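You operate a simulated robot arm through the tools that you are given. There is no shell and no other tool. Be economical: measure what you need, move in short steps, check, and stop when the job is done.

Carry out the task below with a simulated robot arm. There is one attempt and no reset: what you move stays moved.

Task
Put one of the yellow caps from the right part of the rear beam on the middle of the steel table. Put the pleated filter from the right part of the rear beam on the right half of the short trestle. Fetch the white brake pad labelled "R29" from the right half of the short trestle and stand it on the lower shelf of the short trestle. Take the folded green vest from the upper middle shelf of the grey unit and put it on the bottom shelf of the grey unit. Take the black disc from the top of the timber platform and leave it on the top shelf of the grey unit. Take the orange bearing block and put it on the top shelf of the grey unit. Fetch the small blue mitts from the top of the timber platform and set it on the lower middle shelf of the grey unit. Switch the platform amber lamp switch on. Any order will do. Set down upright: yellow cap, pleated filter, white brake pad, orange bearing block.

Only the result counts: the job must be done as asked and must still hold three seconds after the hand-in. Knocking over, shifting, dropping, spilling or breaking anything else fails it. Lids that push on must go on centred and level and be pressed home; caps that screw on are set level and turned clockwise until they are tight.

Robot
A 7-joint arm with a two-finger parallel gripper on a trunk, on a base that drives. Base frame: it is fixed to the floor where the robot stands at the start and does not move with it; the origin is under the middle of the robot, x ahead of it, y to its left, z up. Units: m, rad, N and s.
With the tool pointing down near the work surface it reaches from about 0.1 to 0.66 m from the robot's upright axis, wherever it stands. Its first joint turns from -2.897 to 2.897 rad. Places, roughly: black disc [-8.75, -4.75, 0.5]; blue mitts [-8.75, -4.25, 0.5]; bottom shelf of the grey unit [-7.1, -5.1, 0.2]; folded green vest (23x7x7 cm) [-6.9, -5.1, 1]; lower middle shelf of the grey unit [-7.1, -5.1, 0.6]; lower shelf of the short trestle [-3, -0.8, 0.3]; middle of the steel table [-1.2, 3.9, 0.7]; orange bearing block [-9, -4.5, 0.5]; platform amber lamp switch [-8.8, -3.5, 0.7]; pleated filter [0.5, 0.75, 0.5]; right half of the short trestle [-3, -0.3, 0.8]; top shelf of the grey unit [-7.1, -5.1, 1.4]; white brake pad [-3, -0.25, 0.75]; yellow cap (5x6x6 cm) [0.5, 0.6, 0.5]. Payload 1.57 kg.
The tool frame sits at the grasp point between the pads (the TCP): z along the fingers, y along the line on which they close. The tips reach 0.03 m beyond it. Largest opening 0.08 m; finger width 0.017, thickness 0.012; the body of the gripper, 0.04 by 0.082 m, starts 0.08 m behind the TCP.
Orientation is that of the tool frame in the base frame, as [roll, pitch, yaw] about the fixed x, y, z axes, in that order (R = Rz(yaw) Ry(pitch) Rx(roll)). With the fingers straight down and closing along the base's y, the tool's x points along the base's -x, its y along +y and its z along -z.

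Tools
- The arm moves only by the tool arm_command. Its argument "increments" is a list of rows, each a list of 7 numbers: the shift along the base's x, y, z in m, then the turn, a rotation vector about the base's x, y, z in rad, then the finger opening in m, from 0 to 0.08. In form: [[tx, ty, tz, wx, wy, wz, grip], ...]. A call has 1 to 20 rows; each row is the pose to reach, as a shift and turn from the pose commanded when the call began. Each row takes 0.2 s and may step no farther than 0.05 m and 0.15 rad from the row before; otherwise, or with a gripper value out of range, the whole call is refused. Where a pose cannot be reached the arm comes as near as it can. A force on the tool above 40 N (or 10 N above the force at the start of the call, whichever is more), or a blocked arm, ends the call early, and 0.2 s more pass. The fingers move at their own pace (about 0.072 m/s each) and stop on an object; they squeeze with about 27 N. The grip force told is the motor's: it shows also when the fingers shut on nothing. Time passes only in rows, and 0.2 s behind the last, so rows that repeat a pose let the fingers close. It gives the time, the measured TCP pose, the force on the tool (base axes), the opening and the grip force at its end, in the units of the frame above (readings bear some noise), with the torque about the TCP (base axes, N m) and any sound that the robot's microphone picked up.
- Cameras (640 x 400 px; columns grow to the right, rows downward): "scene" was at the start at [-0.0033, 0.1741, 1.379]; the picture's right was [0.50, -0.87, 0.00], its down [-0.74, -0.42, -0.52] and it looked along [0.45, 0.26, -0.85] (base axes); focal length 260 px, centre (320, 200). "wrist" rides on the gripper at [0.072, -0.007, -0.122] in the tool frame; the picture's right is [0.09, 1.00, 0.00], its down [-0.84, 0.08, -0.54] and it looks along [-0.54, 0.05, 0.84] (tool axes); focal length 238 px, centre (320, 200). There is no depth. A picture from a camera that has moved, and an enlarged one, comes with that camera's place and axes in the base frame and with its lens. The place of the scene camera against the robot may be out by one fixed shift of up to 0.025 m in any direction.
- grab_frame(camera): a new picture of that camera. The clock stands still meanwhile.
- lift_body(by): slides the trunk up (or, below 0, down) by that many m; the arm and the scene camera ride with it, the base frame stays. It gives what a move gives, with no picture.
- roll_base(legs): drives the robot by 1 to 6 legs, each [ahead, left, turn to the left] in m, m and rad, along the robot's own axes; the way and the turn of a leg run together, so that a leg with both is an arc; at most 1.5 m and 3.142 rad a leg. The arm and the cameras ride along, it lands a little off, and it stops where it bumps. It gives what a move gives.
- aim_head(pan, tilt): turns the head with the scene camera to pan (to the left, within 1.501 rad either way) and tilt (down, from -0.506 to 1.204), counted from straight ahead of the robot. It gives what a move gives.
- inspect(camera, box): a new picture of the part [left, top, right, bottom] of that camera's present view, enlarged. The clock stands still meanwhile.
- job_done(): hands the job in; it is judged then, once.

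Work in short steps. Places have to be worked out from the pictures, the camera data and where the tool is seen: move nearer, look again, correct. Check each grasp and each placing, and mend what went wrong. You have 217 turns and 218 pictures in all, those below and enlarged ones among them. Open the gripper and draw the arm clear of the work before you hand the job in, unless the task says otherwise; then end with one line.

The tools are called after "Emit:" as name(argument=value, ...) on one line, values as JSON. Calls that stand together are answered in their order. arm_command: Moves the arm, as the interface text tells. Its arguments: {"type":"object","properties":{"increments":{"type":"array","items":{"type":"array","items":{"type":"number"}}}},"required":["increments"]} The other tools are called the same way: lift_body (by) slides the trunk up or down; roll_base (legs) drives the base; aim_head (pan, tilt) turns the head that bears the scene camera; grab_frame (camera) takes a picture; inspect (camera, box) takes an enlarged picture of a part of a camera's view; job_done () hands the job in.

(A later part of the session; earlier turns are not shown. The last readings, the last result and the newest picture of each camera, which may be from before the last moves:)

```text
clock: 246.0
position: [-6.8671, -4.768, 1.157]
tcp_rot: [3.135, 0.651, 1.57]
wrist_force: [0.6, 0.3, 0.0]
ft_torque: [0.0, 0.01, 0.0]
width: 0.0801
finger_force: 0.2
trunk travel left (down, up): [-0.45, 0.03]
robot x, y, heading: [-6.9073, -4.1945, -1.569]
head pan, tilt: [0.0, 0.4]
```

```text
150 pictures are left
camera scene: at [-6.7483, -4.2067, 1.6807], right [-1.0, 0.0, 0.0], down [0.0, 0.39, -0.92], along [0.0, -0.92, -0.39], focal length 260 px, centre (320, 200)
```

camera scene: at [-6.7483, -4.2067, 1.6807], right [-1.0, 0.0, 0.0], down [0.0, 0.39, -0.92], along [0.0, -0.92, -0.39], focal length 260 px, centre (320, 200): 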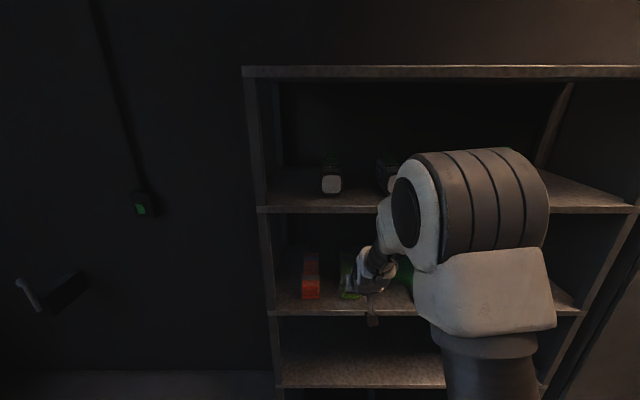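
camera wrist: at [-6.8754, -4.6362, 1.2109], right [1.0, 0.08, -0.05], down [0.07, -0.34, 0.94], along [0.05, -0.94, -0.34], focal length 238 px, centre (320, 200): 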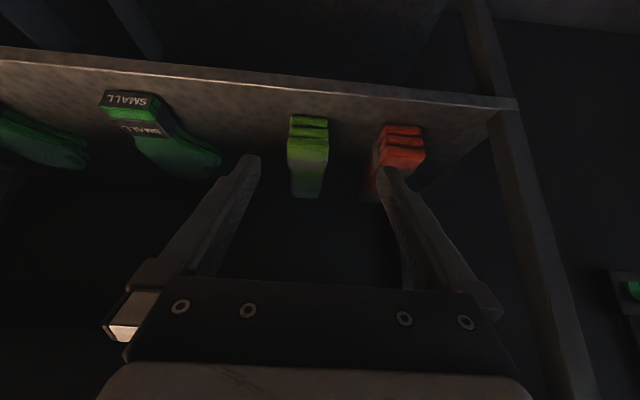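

By the wrist view the vest is at x≈−6.882, front y≈−4.945, top ≈1.03. I lower to z≈1.10, align x, and drive 0.2 m in.

Emit:
arm_command(increments=[[-0.008, 0, -0.03, 0, 0, 0, 0.08], [-0.015, 0, -0.055, 0, 0, 0, 0.08]])

Emit:
roll_base(legs=[[0.2, 0, 0]])

Emit:
grab_frame(camera="wrist")

Emit:
grab_frame(camera="scene")

```text
clock: 246.6
position: [-6.883, -4.7679, 1.102]
tcp_rot: [3.137, 0.653, 1.571]
wrist_force: [-0.2, -0.6, 0.5]
ft_torque: [0.0, -0.01, 0.01]
width: 0.0796
finger_force: 0.1
trunk travel left (down, up): [-0.45, 0.03]
robot x, y, heading: [-6.9062, -4.1942, -1.566]
head pan, tilt: [0.0, 0.4]
```

```text
clock: 248.6
position: [-6.8815, -4.9667, 1.1033]
tcp_rot: [3.135, 0.651, 1.572]
wrist_force: [-0.2, 0.5, 0.5]
ft_torque: [0.02, 0.01, -0.01]
width: 0.0801
finger_force: 0.1
trunk travel left (down, up): [-0.45, 0.03]
robot x, y, heading: [-6.9069, -4.3939, -1.568]
head pan, tilt: [0.0, 0.4]
```

```text
149 pictures are left
camera wrist: at [-6.8888, -4.8354, 1.1554], right [1.0, 0.08, -0.05], down [0.08, -0.34, 0.94], along [0.06, -0.94, -0.34], focal length 238 px, centre (320, 200)
```

wrist: 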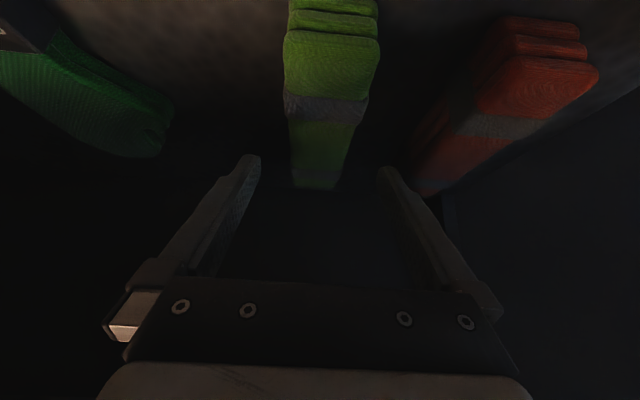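

```text
148 pictures are left
camera scene: at [-6.7478, -4.406, 1.6807], right [-1.0, 0.0, 0.0], down [0.0, 0.39, -0.92], along [0.0, -0.92, -0.39], focal length 260 px, centre (320, 200)
```

scene: 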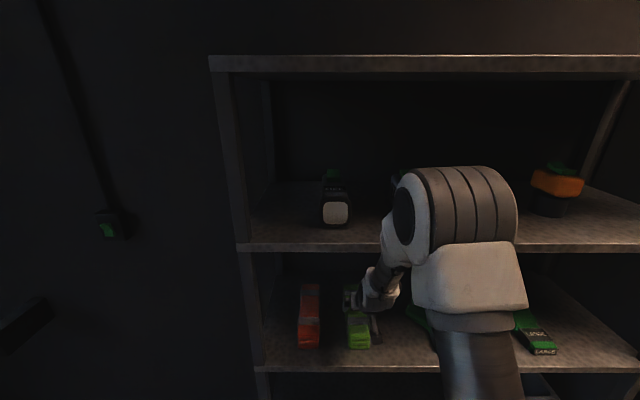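

Vest lies straight, x≈−6.88, y −4.937…−5.165, top ≈1.018. I move along the tool axis to (−5.045, 0.993) and close.

Emit:
arm_command(increments=[[0.001, -0.026, -0.036, 0, 0, 0, 0.08], [0.001, -0.052, -0.073, 0, 0, 0, 0.08], [0.001, -0.078, -0.108, 0, 0, 0, 0.08], [0.001, -0.078, -0.108, 0, 0, 0, 0.02], [0.001, -0.078, -0.108, 0, 0, 0, 0.02], [0.001, -0.078, -0.108, 0, 0, 0, 0.02]])

Emit:
grab_frame(camera="wrist")

```text
clock: 250.0
position: [-6.8793, -5.0441, 0.9931]
tcp_rot: [3.136, 0.652, 1.571]
wrist_force: [0.1, 0.0, 0.5]
ft_torque: [0.04, 0.01, 0.01]
width: 0.0659
finger_force: 27.4
trunk travel left (down, up): [-0.45, 0.03]
robot x, y, heading: [-6.9045, -4.3958, -1.569]
head pan, tilt: [0.0, 0.4]
```

```text
147 pictures are left
camera wrist: at [-6.8877, -4.9134, 1.0473], right [1.0, 0.08, -0.05], down [0.08, -0.34, 0.94], along [0.06, -0.94, -0.34], focal length 238 px, centre (320, 200)
```

wrist: 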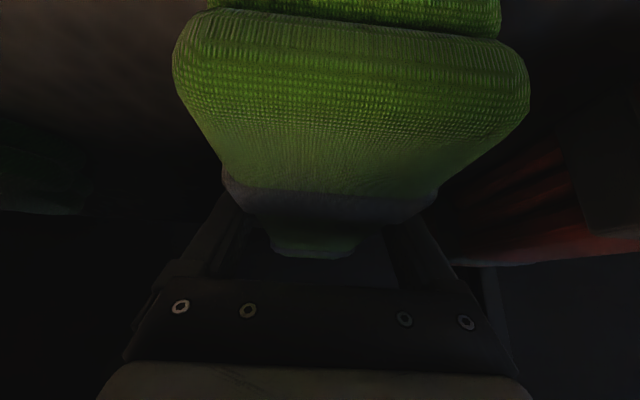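

Gripped at 0.066. I lift 6 cm and back the base straight out.

Emit:
arm_command(increments=[[0, 0, 0.03, 0, 0, 0, 0.02], [0, 0, 0.06, 0, 0, 0, 0.02]])

Emit:
roll_base(legs=[[-0.5, 0, 0]])

Emit:
grab_frame(camera="wrist")

Emit:
grab_frame(camera="scene")

```text
clock: 250.6
position: [-6.8786, -5.0444, 1.0525]
tcp_rot: [3.136, 0.65, 1.573]
wrist_force: [-1.0, -0.6, -2.6]
ft_torque: [0.02, 0.02, 0.03]
width: 0.0655
finger_force: 27.1
trunk travel left (down, up): [-0.45, 0.03]
robot x, y, heading: [-6.9022, -4.3943, -1.571]
head pan, tilt: [0.0, 0.4]
```

```text
clock: 254.4
position: [-6.8815, -4.5428, 1.0543]
tcp_rot: [3.137, 0.651, 1.573]
wrist_force: [-0.4, -0.1, -1.3]
ft_torque: [0.03, 0.03, -0.03]
width: 0.0658
finger_force: 26.9
trunk travel left (down, up): [-0.45, 0.03]
robot x, y, heading: [-6.9054, -3.8958, -1.568]
head pan, tilt: [0.0, 0.4]
```

```text
146 pictures are left
camera wrist: at [-6.8891, -4.4118, 1.1069], right [1.0, 0.08, -0.05], down [0.08, -0.34, 0.94], along [0.06, -0.94, -0.34], focal length 238 px, centre (320, 200)
```

wrist: 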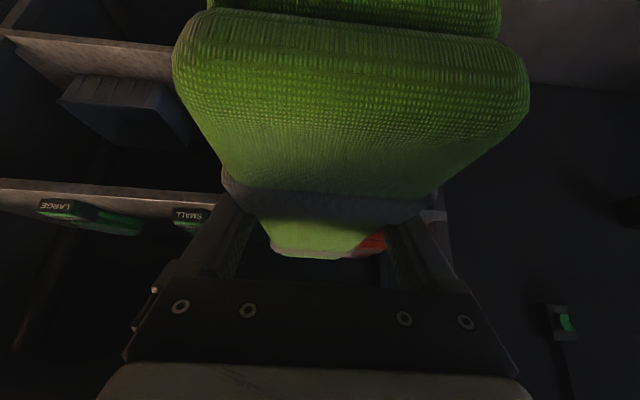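

```text
145 pictures are left
camera scene: at [-6.7494, -3.904, 1.6807], right [-1.0, 0.0, 0.0], down [0.0, 0.39, -0.92], along [0.0, -0.92, -0.39], focal length 260 px, centre (320, 200)
```

scene: 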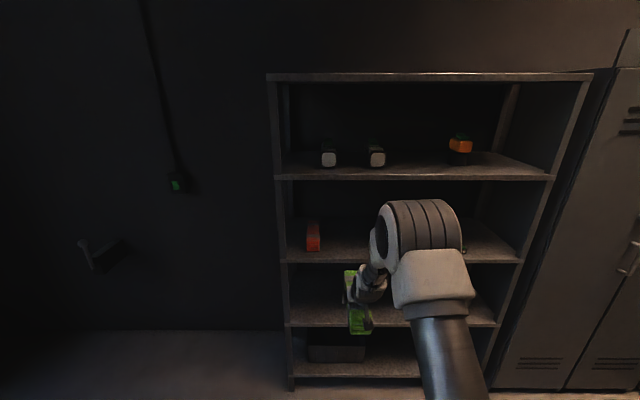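

Vest is held level. I lower the trunk fully, shift right to x≈−7.2 and lower the arm to bottom-shelf height.

Emit:
lift_body(by=-0.45)

Emit:
roll_base(legs=[[0, -0.33, 0]])

Emit:
arm_command(increments=[[0, 0, -0.045, 0, 0, 0, 0.02], [0, 0, -0.09, 0, 0, 0, 0.02], [0, 0, -0.135, 0, 0, 0, 0.02], [0, 0, -0.18, 0, 0, 0, 0.02], [0, 0, -0.225, 0, 0, 0, 0.02], [0, 0, -0.27, 0, 0, 0, 0.02], [0, 0, -0.315, 0, 0, 0, 0.02], [0, 0, -0.345, 0, 0, 0, 0.02]])

Emit:
grab_frame(camera="wrist")

Emit:
grab_frame(camera="scene")

```text
refused: -0.45 is not a number from -0.4 to 0.4
```

```text
clock: 257.4
position: [-7.2049, -4.5448, 1.0532]
tcp_rot: [3.135, 0.651, 1.577]
wrist_force: [-0.1, -0.2, -2.7]
ft_torque: [0.0, 0.01, -0.01]
width: 0.0659
finger_force: 27.2
trunk travel left (down, up): [-0.45, 0.03]
robot x, y, heading: [-7.2326, -3.8907, -1.559]
head pan, tilt: [0.0, 0.4]
```

```text
clock: 259.2
position: [-7.2047, -4.5447, 0.7082]
tcp_rot: [3.136, 0.65, 1.578]
wrist_force: [0.0, -0.1, -1.9]
ft_torque: [0.02, 0.01, 0.01]
width: 0.0659
finger_force: 26.4
trunk travel left (down, up): [-0.45, 0.03]
robot x, y, heading: [-7.2353, -3.893, -1.563]
head pan, tilt: [0.0, 0.4]
```

```text
144 pictures are left
camera wrist: at [-7.2132, -4.4135, 0.7614], right [1.0, 0.08, -0.05], down [0.08, -0.34, 0.94], along [0.06, -0.94, -0.34], focal length 238 px, centre (320, 200)
```

wrist: 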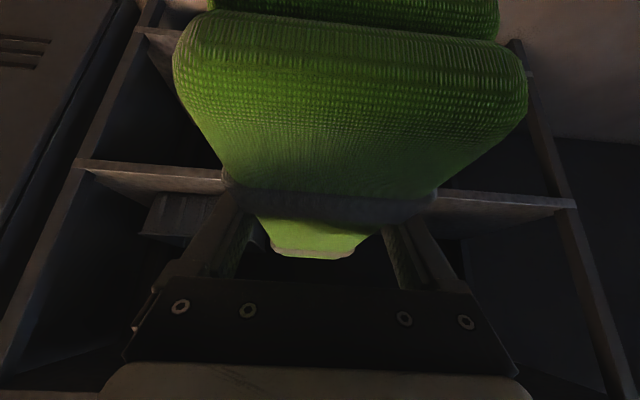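

```text
143 pictures are left
camera scene: at [-7.0762, -3.9055, 1.6808], right [-1.0, -0.01, 0.0], down [0.0, 0.39, -0.92], along [0.01, -0.92, -0.39], focal length 260 px, centre (320, 200)
```

scene: 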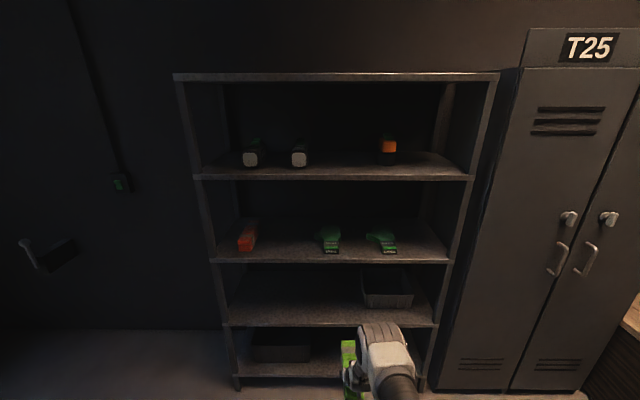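

Now lower the trunk 0.4 m and view the bottom shelf from the wrist.

Emit:
lift_body(by=-0.4)

Emit:
roll_base(legs=[[0.12, -0.02, -0.006]])

Emit:
grab_frame(camera="wrist")

Emit:
grab_frame(camera="scene")

```text
clock: 263.0
position: [-7.2051, -4.5442, 0.3083]
tcp_rot: [3.138, 0.652, 1.575]
wrist_force: [-0.6, -0.6, -3.2]
ft_torque: [0.0, 0.02, 0.0]
width: 0.0659
finger_force: 27.1
trunk travel left (down, up): [-0.05, 0.43]
robot x, y, heading: [-7.2335, -3.8969, -1.561]
head pan, tilt: [0.0, 0.4]
```

```text
clock: 264.4
position: [-7.2285, -4.664, 0.3088]
tcp_rot: [3.135, 0.65, 1.57]
wrist_force: [-0.3, -0.7, -2.0]
ft_torque: [0.0, 0.0, -0.04]
width: 0.0657
finger_force: 27.0
trunk travel left (down, up): [-0.05, 0.43]
robot x, y, heading: [-7.2522, -4.0113, -1.568]
head pan, tilt: [0.0, 0.4]
```

```text
142 pictures are left
camera wrist: at [-7.2355, -4.5324, 0.3616], right [1.0, 0.08, -0.05], down [0.07, -0.34, 0.94], along [0.05, -0.94, -0.34], focal length 238 px, centre (320, 200)
```

wrist: 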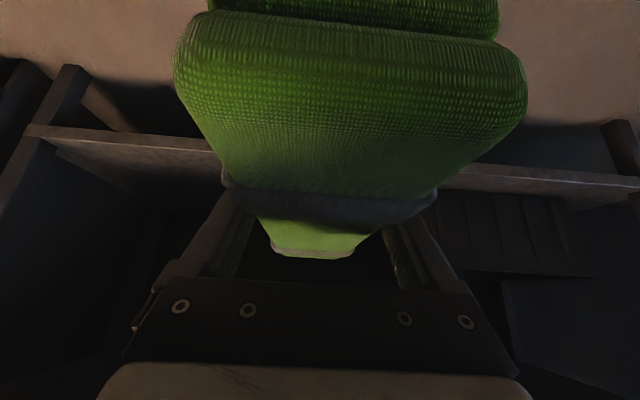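

```text
141 pictures are left
camera scene: at [-7.0954, -4.0253, 1.2807], right [-1.0, 0.0, 0.0], down [0.0, 0.39, -0.92], along [0.0, -0.92, -0.39], focal length 260 px, centre (320, 200)
```

scene: 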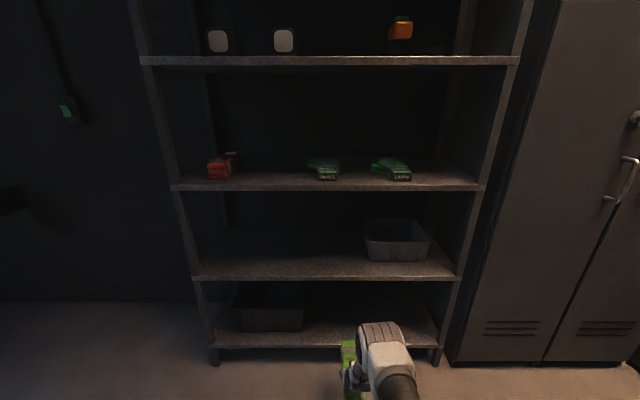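

Bin is clear of my column. I lower to TCP z≈0.235 and drive in.

Emit:
arm_command(increments=[[0, 0, -0.037, 0, 0, 0, 0.02], [0, 0, -0.073, 0, 0, 0, 0.02]])

Emit:
roll_base(legs=[[0.25, 0, 0]])

Emit:
grab_frame(camera="wrist")

Emit:
grab_frame(camera="scene")

```text
clock: 265.1
position: [-7.227, -4.664, 0.2358]
tcp_rot: [3.135, 0.653, 1.571]
wrist_force: [-0.5, -0.2, -1.6]
ft_torque: [0.06, 0.02, -0.02]
width: 0.0659
finger_force: 27.0
trunk travel left (down, up): [-0.05, 0.43]
robot x, y, heading: [-7.2558, -4.013, -1.567]
head pan, tilt: [0.0, 0.4]
```

```text
clock: 267.3
position: [-7.2288, -4.9125, 0.2355]
tcp_rot: [3.136, 0.651, 1.569]
wrist_force: [0.6, 0.5, -2.6]
ft_torque: [0.03, 0.04, 0.03]
width: 0.066
finger_force: 27.8
trunk travel left (down, up): [-0.05, 0.43]
robot x, y, heading: [-7.2513, -4.263, -1.572]
head pan, tilt: [0.0, 0.4]
```

```text
140 pictures are left
camera wrist: at [-7.2361, -4.7816, 0.2884], right [1.0, 0.08, -0.05], down [0.07, -0.34, 0.94], along [0.05, -0.94, -0.34], focal length 238 px, centre (320, 200)
```

wrist: 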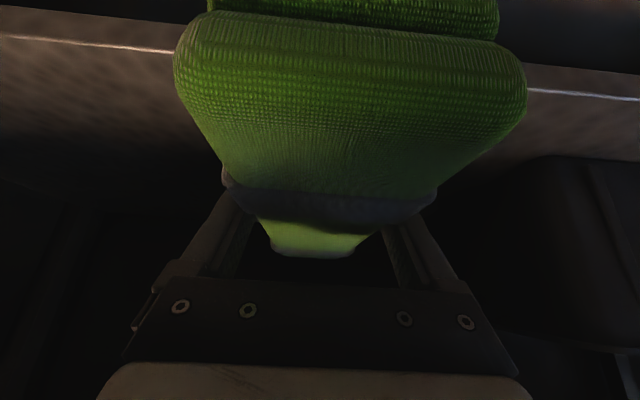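

```text
139 pictures are left
camera scene: at [-7.0951, -4.2749, 1.2807], right [-1.0, 0.0, 0.0], down [0.0, 0.39, -0.92], along [0.0, -0.92, -0.39], focal length 260 px, centre (320, 200)
```

scene: 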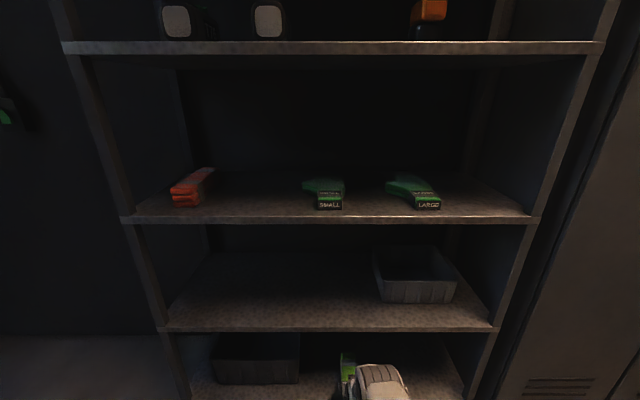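

Good clearance. I drive the last 0.14 m in and lower gently.

Emit:
roll_base(legs=[[0.14, 0, 0]])

Emit:
arm_command(increments=[[0, 0, -0.02, 0, 0, 0, 0.02], [0, 0, -0.032, 0, 0, 0, 0.02], [0, 0, -0.04, 0, 0, 0, 0.02]])

```text
clock: 268.9
position: [-7.2287, -5.042, 0.227]
tcp_rot: [3.137, 0.632, 1.569]
wrist_force: [-0.3, -0.8, -2.0]
ft_torque: [0.03, 0.02, -0.03]
width: 0.0656
finger_force: 26.8
trunk travel left (down, up): [-0.05, 0.43]
robot x, y, heading: [-7.2513, -4.3998, -1.573]
head pan, tilt: [0.0, 0.4]
stopped in leg 1: the robot was blocked; the commanded pose is now the measured one
```

```text
clock: 269.8
position: [-7.2305, -5.0426, 0.2024]
tcp_rot: [3.138, 0.633, 1.571]
wrist_force: [-0.2, 0.7, -2.2]
ft_torque: [0.02, -0.04, -0.01]
width: 0.066
finger_force: 27.3
out of reach, approached as far as the arm can: row 2, 3
trunk travel left (down, up): [-0.05, 0.43]
robot x, y, heading: [-7.2489, -4.3981, -1.568]
head pan, tilt: [0.0, 0.4]
```

The arm touched something at the end; I check how forearm and shelf relate.

Emit:
aim_head(pan=0.0, tilt=0.8)

Emit:
grab_frame(camera="scene")

Emit:
grab_frame(camera="wrist")

```text
clock: 270.6
position: [-7.2298, -5.0422, 0.2034]
tcp_rot: [3.139, 0.634, 1.571]
wrist_force: [0.0, -0.5, -1.9]
ft_torque: [0.01, 0.01, -0.02]
width: 0.0658
finger_force: 27.2
trunk travel left (down, up): [-0.05, 0.43]
robot x, y, heading: [-7.2495, -4.4018, -1.571]
head pan, tilt: [0.0, 0.799]
```

```text
138 pictures are left
camera scene: at [-7.0949, -4.402, 1.2457], right [-1.0, 0.0, 0.0], down [0.0, 0.72, -0.7], along [0.0, -0.7, -0.72], focal length 260 px, centre (320, 200)
```

scene: 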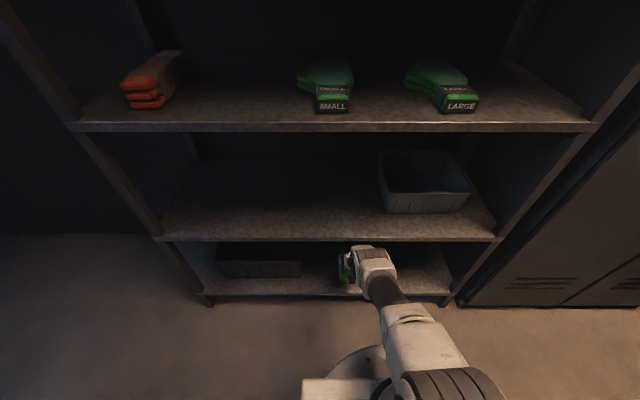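

```text
137 pictures are left
camera wrist: at [-7.2376, -4.9122, 0.2587], right [1.0, 0.08, -0.05], down [0.07, -0.35, 0.93], along [0.05, -0.93, -0.36], focal length 238 px, centre (320, 200)
```

wrist: 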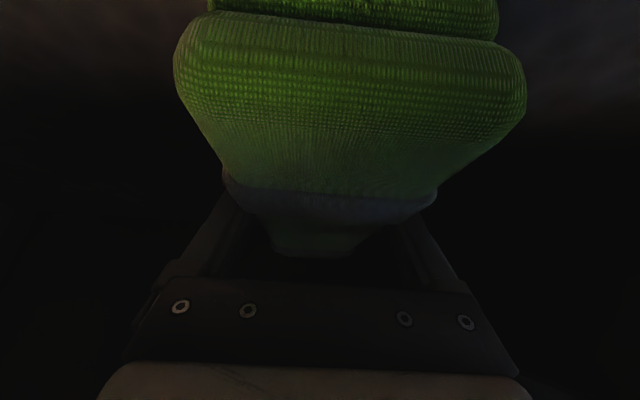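

Forearm was near the shelf edge; now lower. I use the trunk to lower the remaining couple of centimetres.

Emit:
lift_body(by=-0.015)

Emit:
lift_body(by=-0.006)

```text
clock: 271.2
position: [-7.2296, -5.0467, 0.1925]
tcp_rot: [3.138, 0.642, 1.571]
wrist_force: [-0.3, 0.9, 20.7]
ft_torque: [0.48, 0.44, -0.16]
width: 0.0657
finger_force: 27.4
trunk travel left (down, up): [-0.035, 0.445]
robot x, y, heading: [-7.2507, -4.4017, -1.57]
head pan, tilt: [0.0, 0.799]
```

```text
clock: 271.7
position: [-7.229, -5.0488, 0.1896]
tcp_rot: [3.138, 0.648, 1.57]
wrist_force: [0.9, 8.9, 19.1]
ft_torque: [1.0, 0.58, -0.34]
width: 0.0657
finger_force: 26.6
trunk travel left (down, up): [-0.031, 0.449]
robot x, y, heading: [-7.2506, -4.4029, -1.57]
head pan, tilt: [0.0, 0.799]
stopped: the force on the tool passed its limit at 137 N (the readings are from after the stop); the commanded pose is now the measured one
```

Vest rests on the shelf. I open, then withdraw along the tool axis and back out.

Emit:
arm_command(increments=[[0, 0, 0.002, 0, 0, 0, 0.08], [0, 0, 0.002, 0, 0, 0, 0.08], [0, 0, 0.002, 0, 0, 0, 0.08], [0, 0.015, 0.02, 0, 0, 0, 0.08], [0, 0.033, 0.042, 0, 0, 0, 0.08], [0, 0.055, 0.06, 0, 0, 0, 0.08]])

Emit:
grab_frame(camera="wrist")

```text
clock: 273.1
position: [-7.23, -4.9901, 0.246]
tcp_rot: [3.139, 0.641, 1.572]
wrist_force: [0.3, -0.3, -0.2]
ft_torque: [-0.01, 0.0, -0.05]
width: 0.0801
finger_force: 0.0
trunk travel left (down, up): [-0.031, 0.449]
robot x, y, heading: [-7.2543, -4.4031, -1.572]
head pan, tilt: [0.0, 0.799]
```

```text
136 pictures are left
camera wrist: at [-7.238, -4.8602, 0.3017], right [1.0, 0.08, -0.05], down [0.08, -0.35, 0.94], along [0.05, -0.94, -0.35], focal length 238 px, centre (320, 200)
```

wrist: 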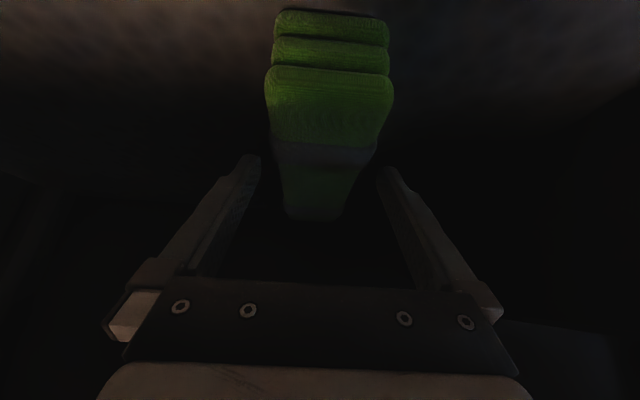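

Vest placed. I back out, raise the trunk, straighten the tool, and turn toward the platform.

Emit:
roll_base(legs=[[-0.6, 0, 0]])

Emit:
lift_body(by=0.24)

Emit:
arm_command(increments=[[0, 0, 0.045, 0, 0, 0, 0.08], [0, 0, 0.09, 0, 0, 0, 0.08], [0, 0, 0.135, 0.1, 0, 0, 0.08], [0, 0.02, 0.17, 0.23, 0, 0, 0.08], [0, 0.04, 0.2, 0.36, 0, 0, 0.08], [0, 0.06, 0.23, 0.49, 0, 0, 0.08], [0, 0.09, 0.26, 0.6, 0, 0, 0.08], [0, 0.12, 0.28, 0.642, 0, 0, 0.08]])

Emit:
roll_base(legs=[[0, 0, -1.571]])

Emit:
aim_head(pan=0.1, tilt=0.5)

Emit:
grab_frame(camera="scene")

```text
clock: 277.5
position: [-7.2308, -4.3913, 0.2471]
tcp_rot: [3.138, 0.64, 1.573]
wrist_force: [-0.2, -0.4, 0.3]
ft_torque: [-0.01, -0.01, 0.0]
width: 0.0803
finger_force: 0.1
trunk travel left (down, up): [-0.031, 0.449]
robot x, y, heading: [-7.2562, -3.8054, -1.566]
head pan, tilt: [0.0, 0.799]
```

```text
clock: 280.0
position: [-7.2299, -4.3919, 0.4872]
tcp_rot: [3.138, 0.642, 1.573]
wrist_force: [1.0, -0.1, 0.1]
ft_torque: [0.01, -0.01, 0.01]
width: 0.08
finger_force: 0.0
trunk travel left (down, up): [-0.271, 0.209]
robot x, y, heading: [-7.2531, -3.8018, -1.567]
head pan, tilt: [0.0, 0.799]
```

```text
clock: 281.8
position: [-7.2296, -4.272, 0.7675]
tcp_rot: [3.137, -0.002, 1.572]
wrist_force: [0.7, 0.1, 0.1]
ft_torque: [0.0, 0.0, 0.01]
width: 0.0798
finger_force: 0.0
trunk travel left (down, up): [-0.271, 0.209]
robot x, y, heading: [-7.2533, -3.8026, -1.566]
head pan, tilt: [0.0, 0.799]
```

```text
clock: 287.3
position: [-7.7224, -3.825, 0.7662]
tcp_rot: [3.137, 0.001, 0.002]
wrist_force: [0.1, -0.1, 0.6]
ft_torque: [-0.02, 0.01, -0.04]
width: 0.0799
finger_force: 0.0
trunk travel left (down, up): [-0.271, 0.209]
robot x, y, heading: [-7.2562, -3.8031, -3.14]
head pan, tilt: [0.0, 0.799]
```

```text
clock: 288.1
position: [-7.7243, -3.8261, 0.7674]
tcp_rot: [3.138, -0.001, 0.004]
wrist_force: [0.2, -0.3, 0.1]
ft_torque: [-0.03, -0.02, 0.0]
width: 0.0799
finger_force: 0.0
trunk travel left (down, up): [-0.271, 0.209]
robot x, y, heading: [-7.2564, -3.804, -3.145]
head pan, tilt: [0.099, 0.499]
```

```text
135 pictures are left
camera scene: at [-7.246, -3.951, 1.4923], right [-0.1, 0.99, 0.0], down [0.48, 0.05, -0.88], along [-0.87, -0.09, -0.48], focal length 260 px, centre (320, 200)
```

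scene: 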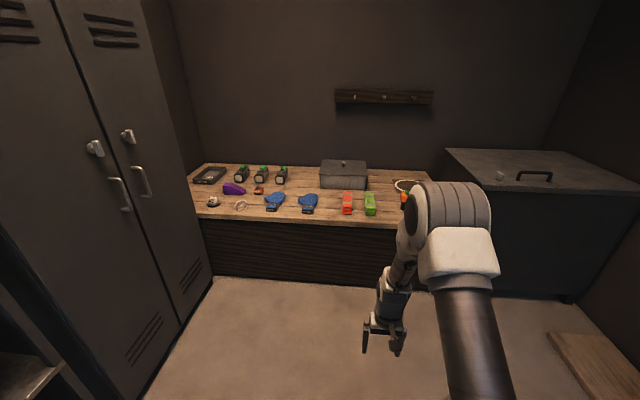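

I zoom in on the platform's contents.

Emit:
inspect(camera="scene", box=[180, 150, 320, 230])

Emit:
inspect(camera="scene", box=[300, 150, 440, 230])

Emit:
inspect(camera="scene", box=[320, 80, 460, 160])

```text
4.57 times, centred on (250, 190) of scene
camera zoom: at [-7.246, -3.951, 1.4923], right [-0.1, 0.99, 0.0], down [0.48, 0.05, -0.88], along [-0.87, -0.09, -0.48], focal length 1191 px, centre (640, 246)
```

zoom: 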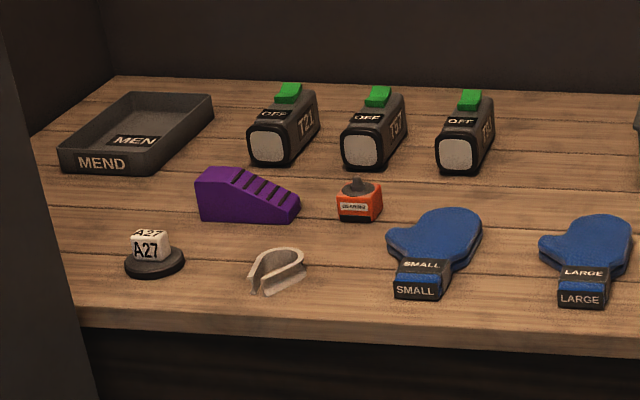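

```text
4.57 times, centred on (370, 190) of scene
camera zoom: at [-7.246, -3.951, 1.4923], right [-0.1, 0.99, 0.0], down [0.48, 0.05, -0.88], along [-0.87, -0.09, -0.48], focal length 1191 px, centre (91, 246)
```

zoom: 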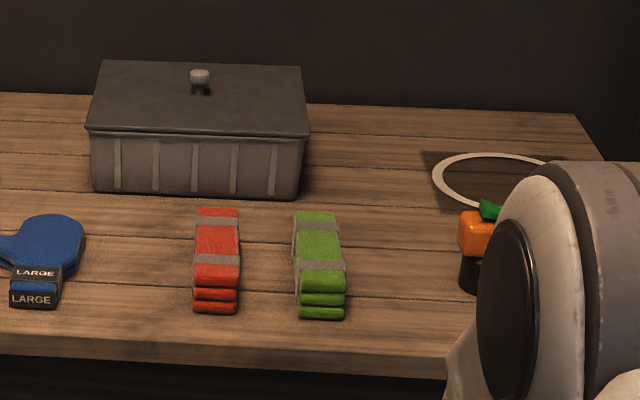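

```text
4.57 times, centred on (390, 120) of scene
camera zoom: at [-7.246, -3.951, 1.4923], right [-0.1, 0.99, 0.0], down [0.48, 0.05, -0.88], along [-0.87, -0.09, -0.48], focal length 1191 px, centre (0, 566)
```

zoom: 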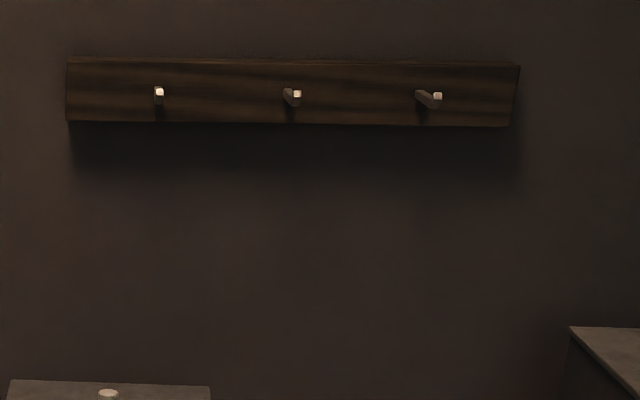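

The black disc carries "A27", the orange bearing block sits mid-platform, and the small blue mitts are labelled SMALL; the amber lamp is at about (−8.83, −3.55). I drive closer toward the lamp first.

Emit:
roll_base(legs=[[0.75, -0.1, 0]])

Emit:
aim_head(pan=-0.1, tilt=0.6)

Emit:
grab_frame(camera="scene")

Emit:
grab_frame(camera="wrist")

```text
clock: 293.5
position: [-8.481, -3.7311, 0.7662]
tcp_rot: [3.136, -0.001, 0.006]
wrist_force: [0.0, 0.1, -0.8]
ft_torque: [-0.03, -0.04, -0.02]
width: 0.08
finger_force: 0.1
trunk travel left (down, up): [-0.271, 0.209]
robot x, y, heading: [-8.0116, -3.7063, -3.139]
head pan, tilt: [0.099, 0.499]
```

```text
clock: 294.2
position: [-8.4809, -3.7305, 0.7672]
tcp_rot: [3.137, 0.0, 0.004]
wrist_force: [0.6, 0.4, 0.0]
ft_torque: [-0.01, 0.0, 0.02]
width: 0.0801
finger_force: 0.1
trunk travel left (down, up): [-0.271, 0.209]
robot x, y, heading: [-8.0104, -3.7063, -3.134]
head pan, tilt: [-0.099, 0.6]
```

```text
131 pictures are left
camera scene: at [-8.0001, -3.8374, 1.4833], right [0.09, 1.0, 0.0], down [0.56, -0.05, -0.83], along [-0.82, 0.08, -0.56], focal length 260 px, centre (320, 200)
```

scene: 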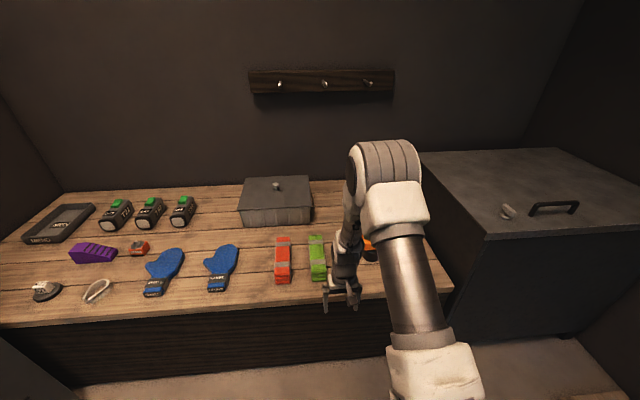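

```text
130 pictures are left
camera wrist: at [-8.4091, -3.7234, 0.888], right [0.1, -1.0, 0.0], down [-0.84, -0.08, 0.54], along [-0.54, -0.06, -0.84], focal length 238 px, centre (320, 200)
```

wrist: 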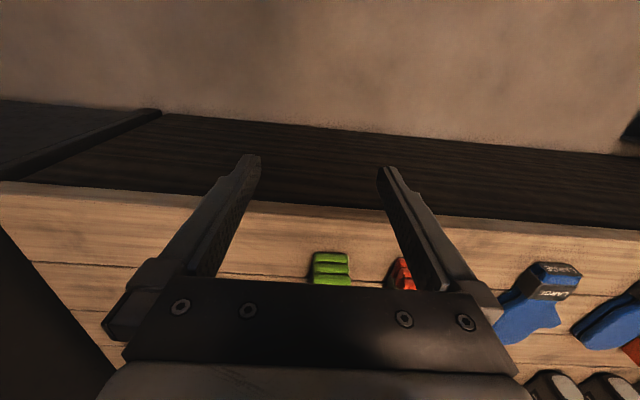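

Platform front edge x≈−8.61, top ≈0.57. I raise the arm and move in front of the lamp to see its switch.

Emit:
arm_command(increments=[[0, 0, 0.045, 0, 0, 0, 0.08], [0, 0, 0.09, 0, 0, 0, 0.08], [0, 0, 0.13, 0, 0, 0, 0.08]])

Emit:
roll_base(legs=[[0.1, -0.13, 0]])

Emit:
grab_frame(camera="wrist")

Emit:
aim_head(pan=-0.5, tilt=0.7)

Emit:
grab_frame(camera="scene")

```text
clock: 295.0
position: [-8.4807, -3.7308, 0.8963]
tcp_rot: [3.134, -0.002, 0.005]
wrist_force: [0.0, -0.5, 0.5]
ft_torque: [0.01, -0.02, 0.01]
width: 0.0801
finger_force: 0.1
trunk travel left (down, up): [-0.271, 0.209]
robot x, y, heading: [-8.0125, -3.7064, -3.136]
head pan, tilt: [-0.099, 0.6]
```

```text
clock: 296.6
position: [-8.5803, -3.6015, 0.897]
tcp_rot: [3.136, 0.0, 0.007]
wrist_force: [0.3, 0.1, 0.4]
ft_torque: [-0.02, 0.01, 0.01]
width: 0.08
finger_force: 0.0
trunk travel left (down, up): [-0.271, 0.209]
robot x, y, heading: [-8.1087, -3.5756, -3.135]
head pan, tilt: [-0.099, 0.6]
```

```text
129 pictures are left
camera wrist: at [-8.5092, -3.5944, 1.0182], right [0.1, -1.0, 0.0], down [-0.84, -0.08, 0.54], along [-0.54, -0.06, -0.84], focal length 238 px, centre (320, 200)
```

wrist: 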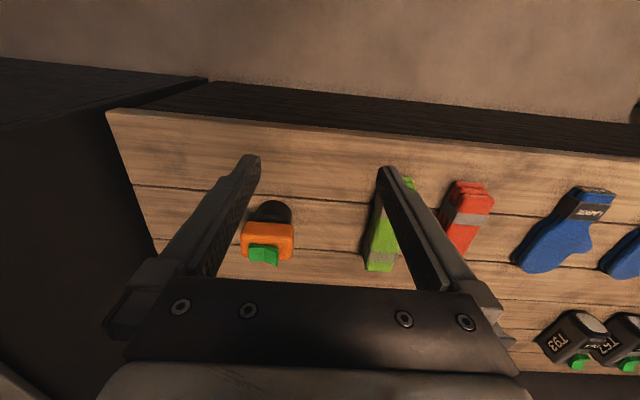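

```text
clock: 297.5
position: [-8.582, -3.6019, 0.8966]
tcp_rot: [3.137, 0.0, 0.005]
wrist_force: [1.0, -0.4, 0.7]
ft_torque: [-0.03, 0.02, 0.01]
width: 0.0798
finger_force: 0.1
trunk travel left (down, up): [-0.271, 0.209]
robot x, y, heading: [-8.1132, -3.5777, -3.137]
head pan, tilt: [-0.499, 0.7]
```

```text
128 pictures are left
camera scene: at [-8.0876, -3.6762, 1.4747], right [0.47, 0.88, 0.0], down [0.57, -0.3, -0.77], along [-0.67, 0.36, -0.64], focal length 260 px, centre (320, 200)
```

scene: 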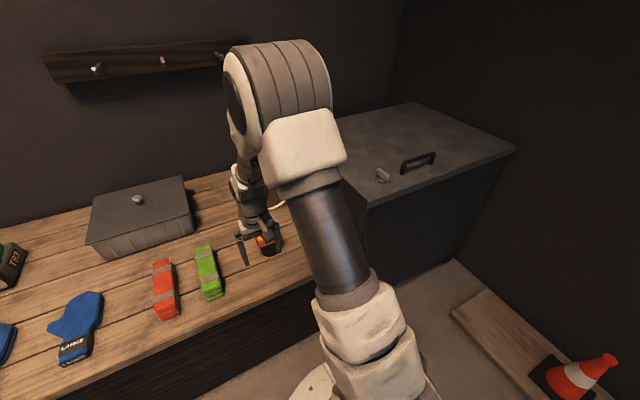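

I zoom in on the lamp's switch.

Emit:
inspect(camera="wrist", box=[210, 180, 330, 280])

```text
4.00 times, centred on (270, 230) of wrist
camera zoom: at [-8.5092, -3.5943, 1.0182], right [0.1, -1.0, 0.0], down [-0.84, -0.08, 0.54], along [-0.54, -0.06, -0.84], focal length 953 px, centre (520, 80)
```

zoom: 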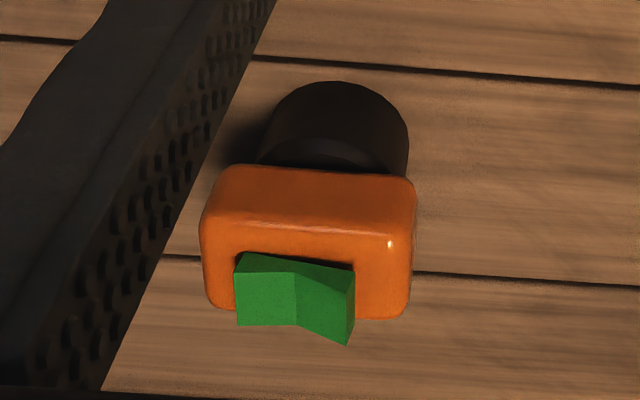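

I need a better view of the rocker, so I centre the camera on it and get nearer.

Emit:
arm_command(increments=[[-0.03, 0.03, 0, 0, 0, 0, 0.04], [-0.06, 0.06, -0.01, 0, 0, 0, 0.0], [-0.08, 0.075, -0.02, 0, 0, 0, 0.0], [-0.08, 0.075, -0.02, 0, 0, 0, 0.0]])

Emit:
inspect(camera="wrist", box=[260, 120, 380, 220])

Emit:
inspect(camera="scene", box=[220, 180, 340, 280])

```text
clock: 298.5
position: [-8.6612, -3.5286, 0.8762]
tcp_rot: [3.136, 0.001, 0.006]
wrist_force: [0.1, 0.0, 0.6]
ft_torque: [-0.03, -0.01, -0.02]
width: 0.0001
finger_force: 21.5
trunk travel left (down, up): [-0.271, 0.209]
robot x, y, heading: [-8.1096, -3.5782, -3.134]
head pan, tilt: [-0.499, 0.7]
```

```text
4.00 times, centred on (320, 170) of wrist
camera zoom: at [-8.5895, -3.5193, 0.9975], right [0.1, -1.0, 0.0], down [-0.84, -0.08, 0.54], along [-0.54, -0.06, -0.84], focal length 953 px, centre (320, 320)
```

zoom: 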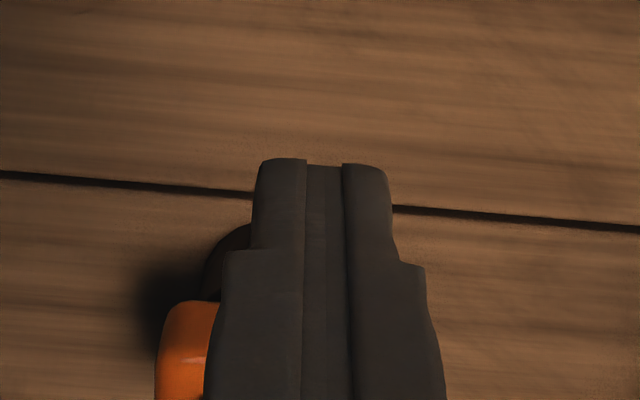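

```text
4.00 times, centred on (280, 230) of scene
camera zoom: at [-8.0877, -3.6761, 1.4747], right [0.47, 0.88, 0.0], down [0.57, -0.3, -0.76], along [-0.67, 0.36, -0.64], focal length 1042 px, centre (480, 80)
```

zoom: 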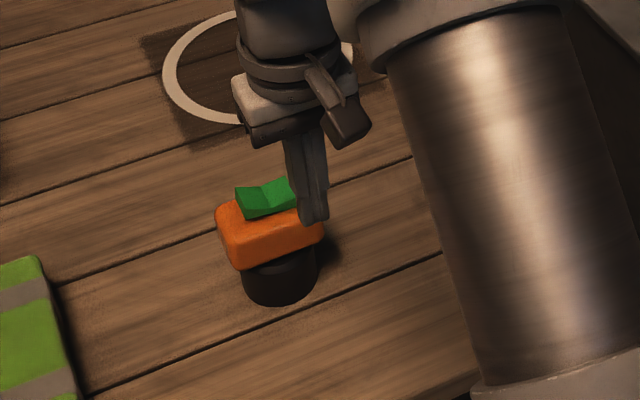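

The finger hides part; I swing the arm left and view the switch from the scene camera.

Emit:
arm_command(increments=[[0.04, -0.03, 0.02, 0, 0, 0, 0.0], [0.07, -0.07, 0.03, 0, 0, 0, 0.0], [0.08, -0.11, 0.04, 0, 0, 0, 0.0], [0.08, -0.15, 0.04, 0, 0, 0, 0.0]])

Emit:
inspect(camera="scene", box=[240, 200, 320, 260])

Emit:
inspect(camera="wrist", box=[200, 150, 280, 210])

```text
refused: row 1 steps farther than a row can; nothing moved
```

```text
6.67 times, centred on (280, 230) of scene
camera zoom: at [-8.0877, -3.6761, 1.4747], right [0.47, 0.88, 0.0], down [0.57, -0.3, -0.76], along [-0.67, 0.36, -0.64], focal length 1737 px, centre (587, 0)
```

zoom: 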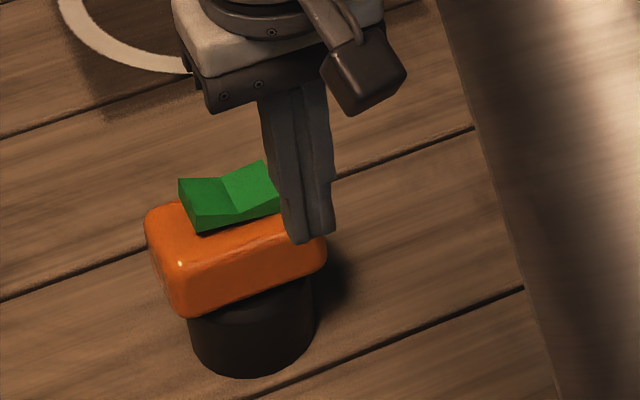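

```text
6.67 times, centred on (240, 180) of wrist
camera zoom: at [-8.5895, -3.5193, 0.9975], right [0.1, -1.0, 0.0], down [-0.84, -0.08, 0.54], along [-0.54, -0.06, -0.84], focal length 1589 px, centre (853, 333)
```

zoom: 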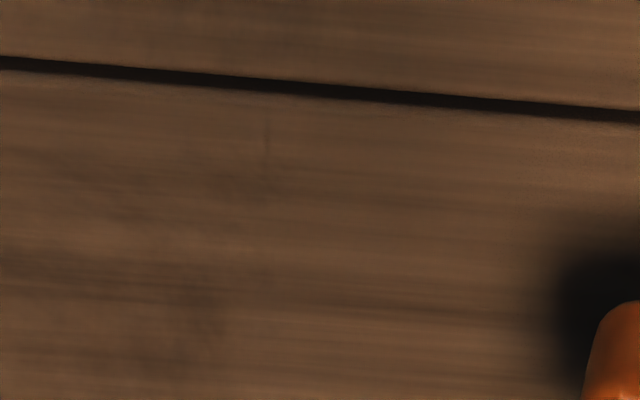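

I resend that with legal steps.

Emit:
arm_command(increments=[[0.03, -0.025, 0.02, 0, 0, 0, 0.0], [0.06, -0.055, 0.03, 0, 0, 0, 0.0], [0.08, -0.09, 0.04, 0, 0, 0, 0.0], [0.08, -0.13, 0.04, 0, 0, 0, 0.0]])

Emit:
inspect(camera="scene", box=[240, 200, 320, 260])

Emit:
inspect(camera="wrist", box=[180, 190, 300, 280])

```text
clock: 299.5
position: [-8.5802, -3.6568, 0.9167]
tcp_rot: [3.138, 0.0, 0.004]
wrist_force: [0.2, -0.3, -0.1]
ft_torque: [0.03, -0.01, -0.02]
width: 0.0001
finger_force: 21.2
trunk travel left (down, up): [-0.271, 0.209]
robot x, y, heading: [-8.1124, -3.5763, -3.134]
head pan, tilt: [-0.499, 0.7]
```

```text
6.67 times, centred on (280, 230) of scene
camera zoom: at [-8.0875, -3.676, 1.4747], right [0.47, 0.88, 0.0], down [0.57, -0.3, -0.77], along [-0.67, 0.36, -0.64], focal length 1737 px, centre (587, 0)
```

zoom: 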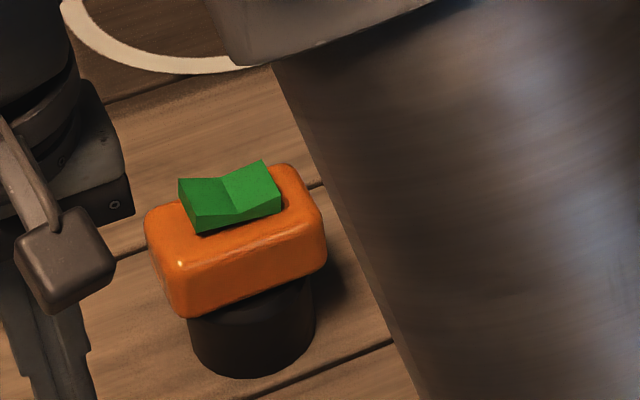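

```text
4.44 times, centred on (240, 235) of wrist
camera zoom: at [-8.5094, -3.6494, 1.0386], right [0.1, -1.0, 0.0], down [-0.84, -0.08, 0.54], along [-0.54, -0.06, -0.84], focal length 1059 px, centre (676, 44)
```

zoom: 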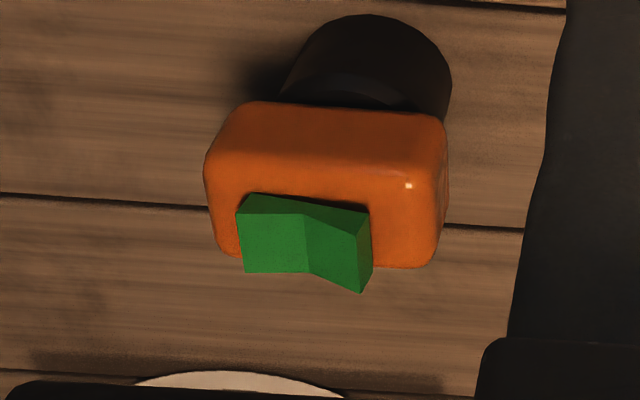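

The rocker's −y end is raised at about (−8.828, −3.552, 0.72). I drive 0.1 m nearer and bring the closed fingertips above that end.

Emit:
roll_base(legs=[[0.1, 0, 0]])

Emit:
arm_command(increments=[[-0.035, 0.025, -0.01, 0, 0, 0, 0.0], [-0.07, 0.05, -0.02, 0, 0, 0, 0.0], [-0.105, 0.075, -0.04, 0, 0, 0, 0.0], [-0.14, 0.1, -0.06, 0, 0, 0, 0.0], [-0.147, 0.105, -0.1, 0, 0, 0, 0.0], [-0.147, 0.105, -0.12, 0, 0, 0, 0.0]])

Emit:
inspect(camera="scene", box=[200, 180, 320, 270])

Emit:
grab_frame(camera="wrist")

```text
clock: 300.8
position: [-8.6809, -3.6571, 0.9175]
tcp_rot: [3.138, 0.0, 0.006]
wrist_force: [-0.3, 0.2, -0.1]
ft_torque: [0.01, -0.02, -0.02]
width: 0.0
finger_force: 21.8
trunk travel left (down, up): [-0.271, 0.209]
robot x, y, heading: [-8.2079, -3.579, -3.133]
head pan, tilt: [-0.499, 0.7]
```

```text
clock: 302.2
position: [-8.8279, -3.5499, 0.7964]
tcp_rot: [3.136, -0.001, 0.004]
wrist_force: [-0.2, -0.2, -0.2]
ft_torque: [0.02, -0.03, 0.0]
width: 0.0
finger_force: 21.2
trunk travel left (down, up): [-0.271, 0.209]
robot x, y, heading: [-8.2089, -3.5784, -3.134]
head pan, tilt: [-0.499, 0.7]
```

```text
4.44 times, centred on (260, 225) of scene
camera zoom: at [-8.1877, -3.6768, 1.4747], right [0.47, 0.88, 0.0], down [0.57, -0.3, -0.76], along [-0.67, 0.36, -0.64], focal length 1158 px, centre (587, 89)
```

zoom: 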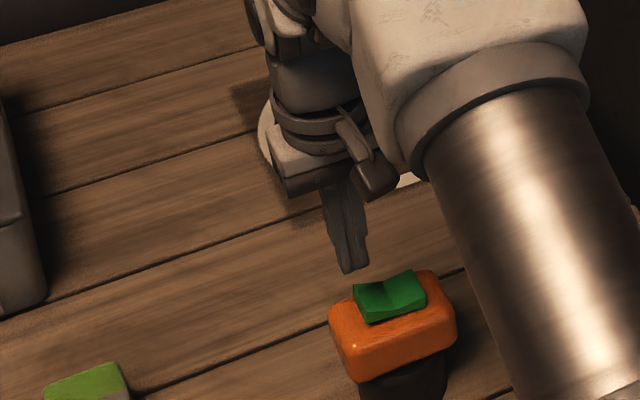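

```text
119 pictures are left
camera wrist: at [-8.7569, -3.5433, 0.9183], right [0.1, -1.0, 0.0], down [-0.84, -0.08, 0.54], along [-0.54, -0.06, -0.84], focal length 238 px, centre (320, 200)
```

wrist: 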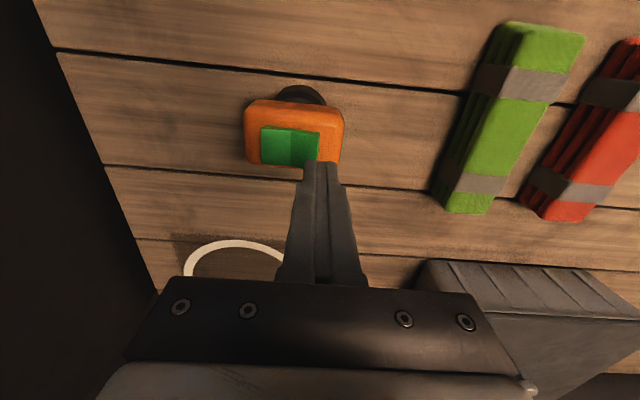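

The tip would land on the rocker's very edge; I shift 1 cm toward +y and press down gently.

Emit:
arm_command(increments=[[0, 0.009, -0.02, 0, 0, 0, 0.0], [0, 0.009, -0.035, 0, 0, 0, 0.0], [0, 0.009, -0.042, 0, 0, 0, 0.0], [0, 0.009, -0.048, 0, 0, 0, 0.0]])

Emit:
grab_frame(camera="wrist")

```text
clock: 303.2
position: [-8.8282, -3.5428, 0.7472]
tcp_rot: [3.135, 0.0, 0.005]
wrist_force: [0.0, 1.3, -0.7]
ft_torque: [0.0, 0.0, 0.02]
width: 0.0001
finger_force: 21.2
trunk travel left (down, up): [-0.271, 0.209]
robot x, y, heading: [-8.2129, -3.5775, -3.136]
head pan, tilt: [-0.499, 0.7]
```

```text
118 pictures are left
camera wrist: at [-8.7569, -3.5356, 0.87], right [0.1, -1.0, 0.0], down [-0.84, -0.08, 0.54], along [-0.54, -0.06, -0.84], focal length 238 px, centre (320, 200)
```

wrist: 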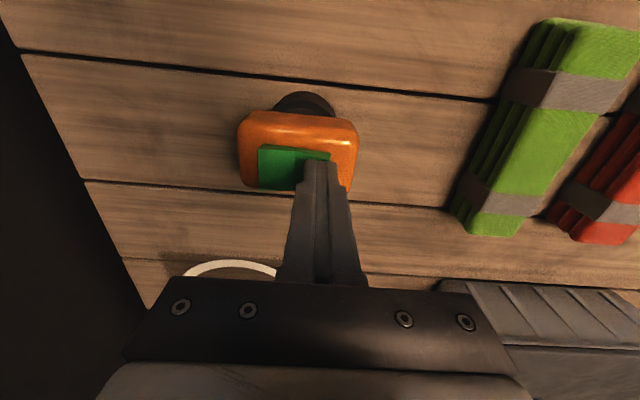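

Just above or at contact. I continue in 4 mm steps.

Emit:
arm_command(increments=[[0, 0, -0.005, 0, 0, 0, 0.0], [0, 0, -0.01, 0, 0, 0, 0.0], [0, 0, -0.014, 0, 0, 0, 0.0]])

Emit:
grab_frame(camera="wrist")

```text
clock: 304.0
position: [-8.8274, -3.5439, 0.7358]
tcp_rot: [3.137, 0.002, 0.004]
wrist_force: [3.1, 0.2, 8.2]
ft_torque: [-0.11, -0.07, 0.04]
width: 0.0002
finger_force: 21.5
trunk travel left (down, up): [-0.271, 0.209]
robot x, y, heading: [-8.2099, -3.5776, -3.133]
head pan, tilt: [-0.499, 0.7]
```

```text
117 pictures are left
camera wrist: at [-8.7567, -3.5356, 0.8579], right [0.1, -1.0, 0.0], down [-0.84, -0.08, 0.54], along [-0.54, -0.06, -0.84], focal length 238 px, centre (320, 200)
```

wrist: 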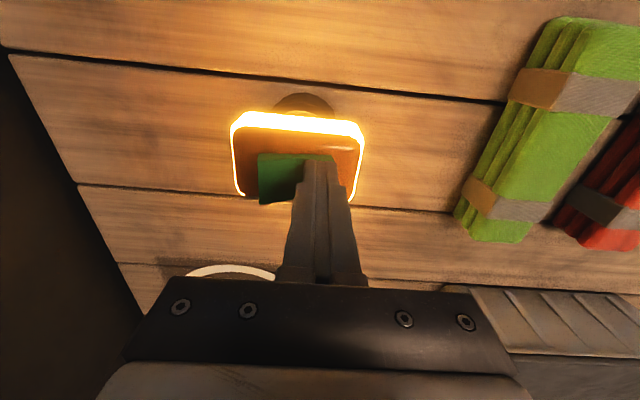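

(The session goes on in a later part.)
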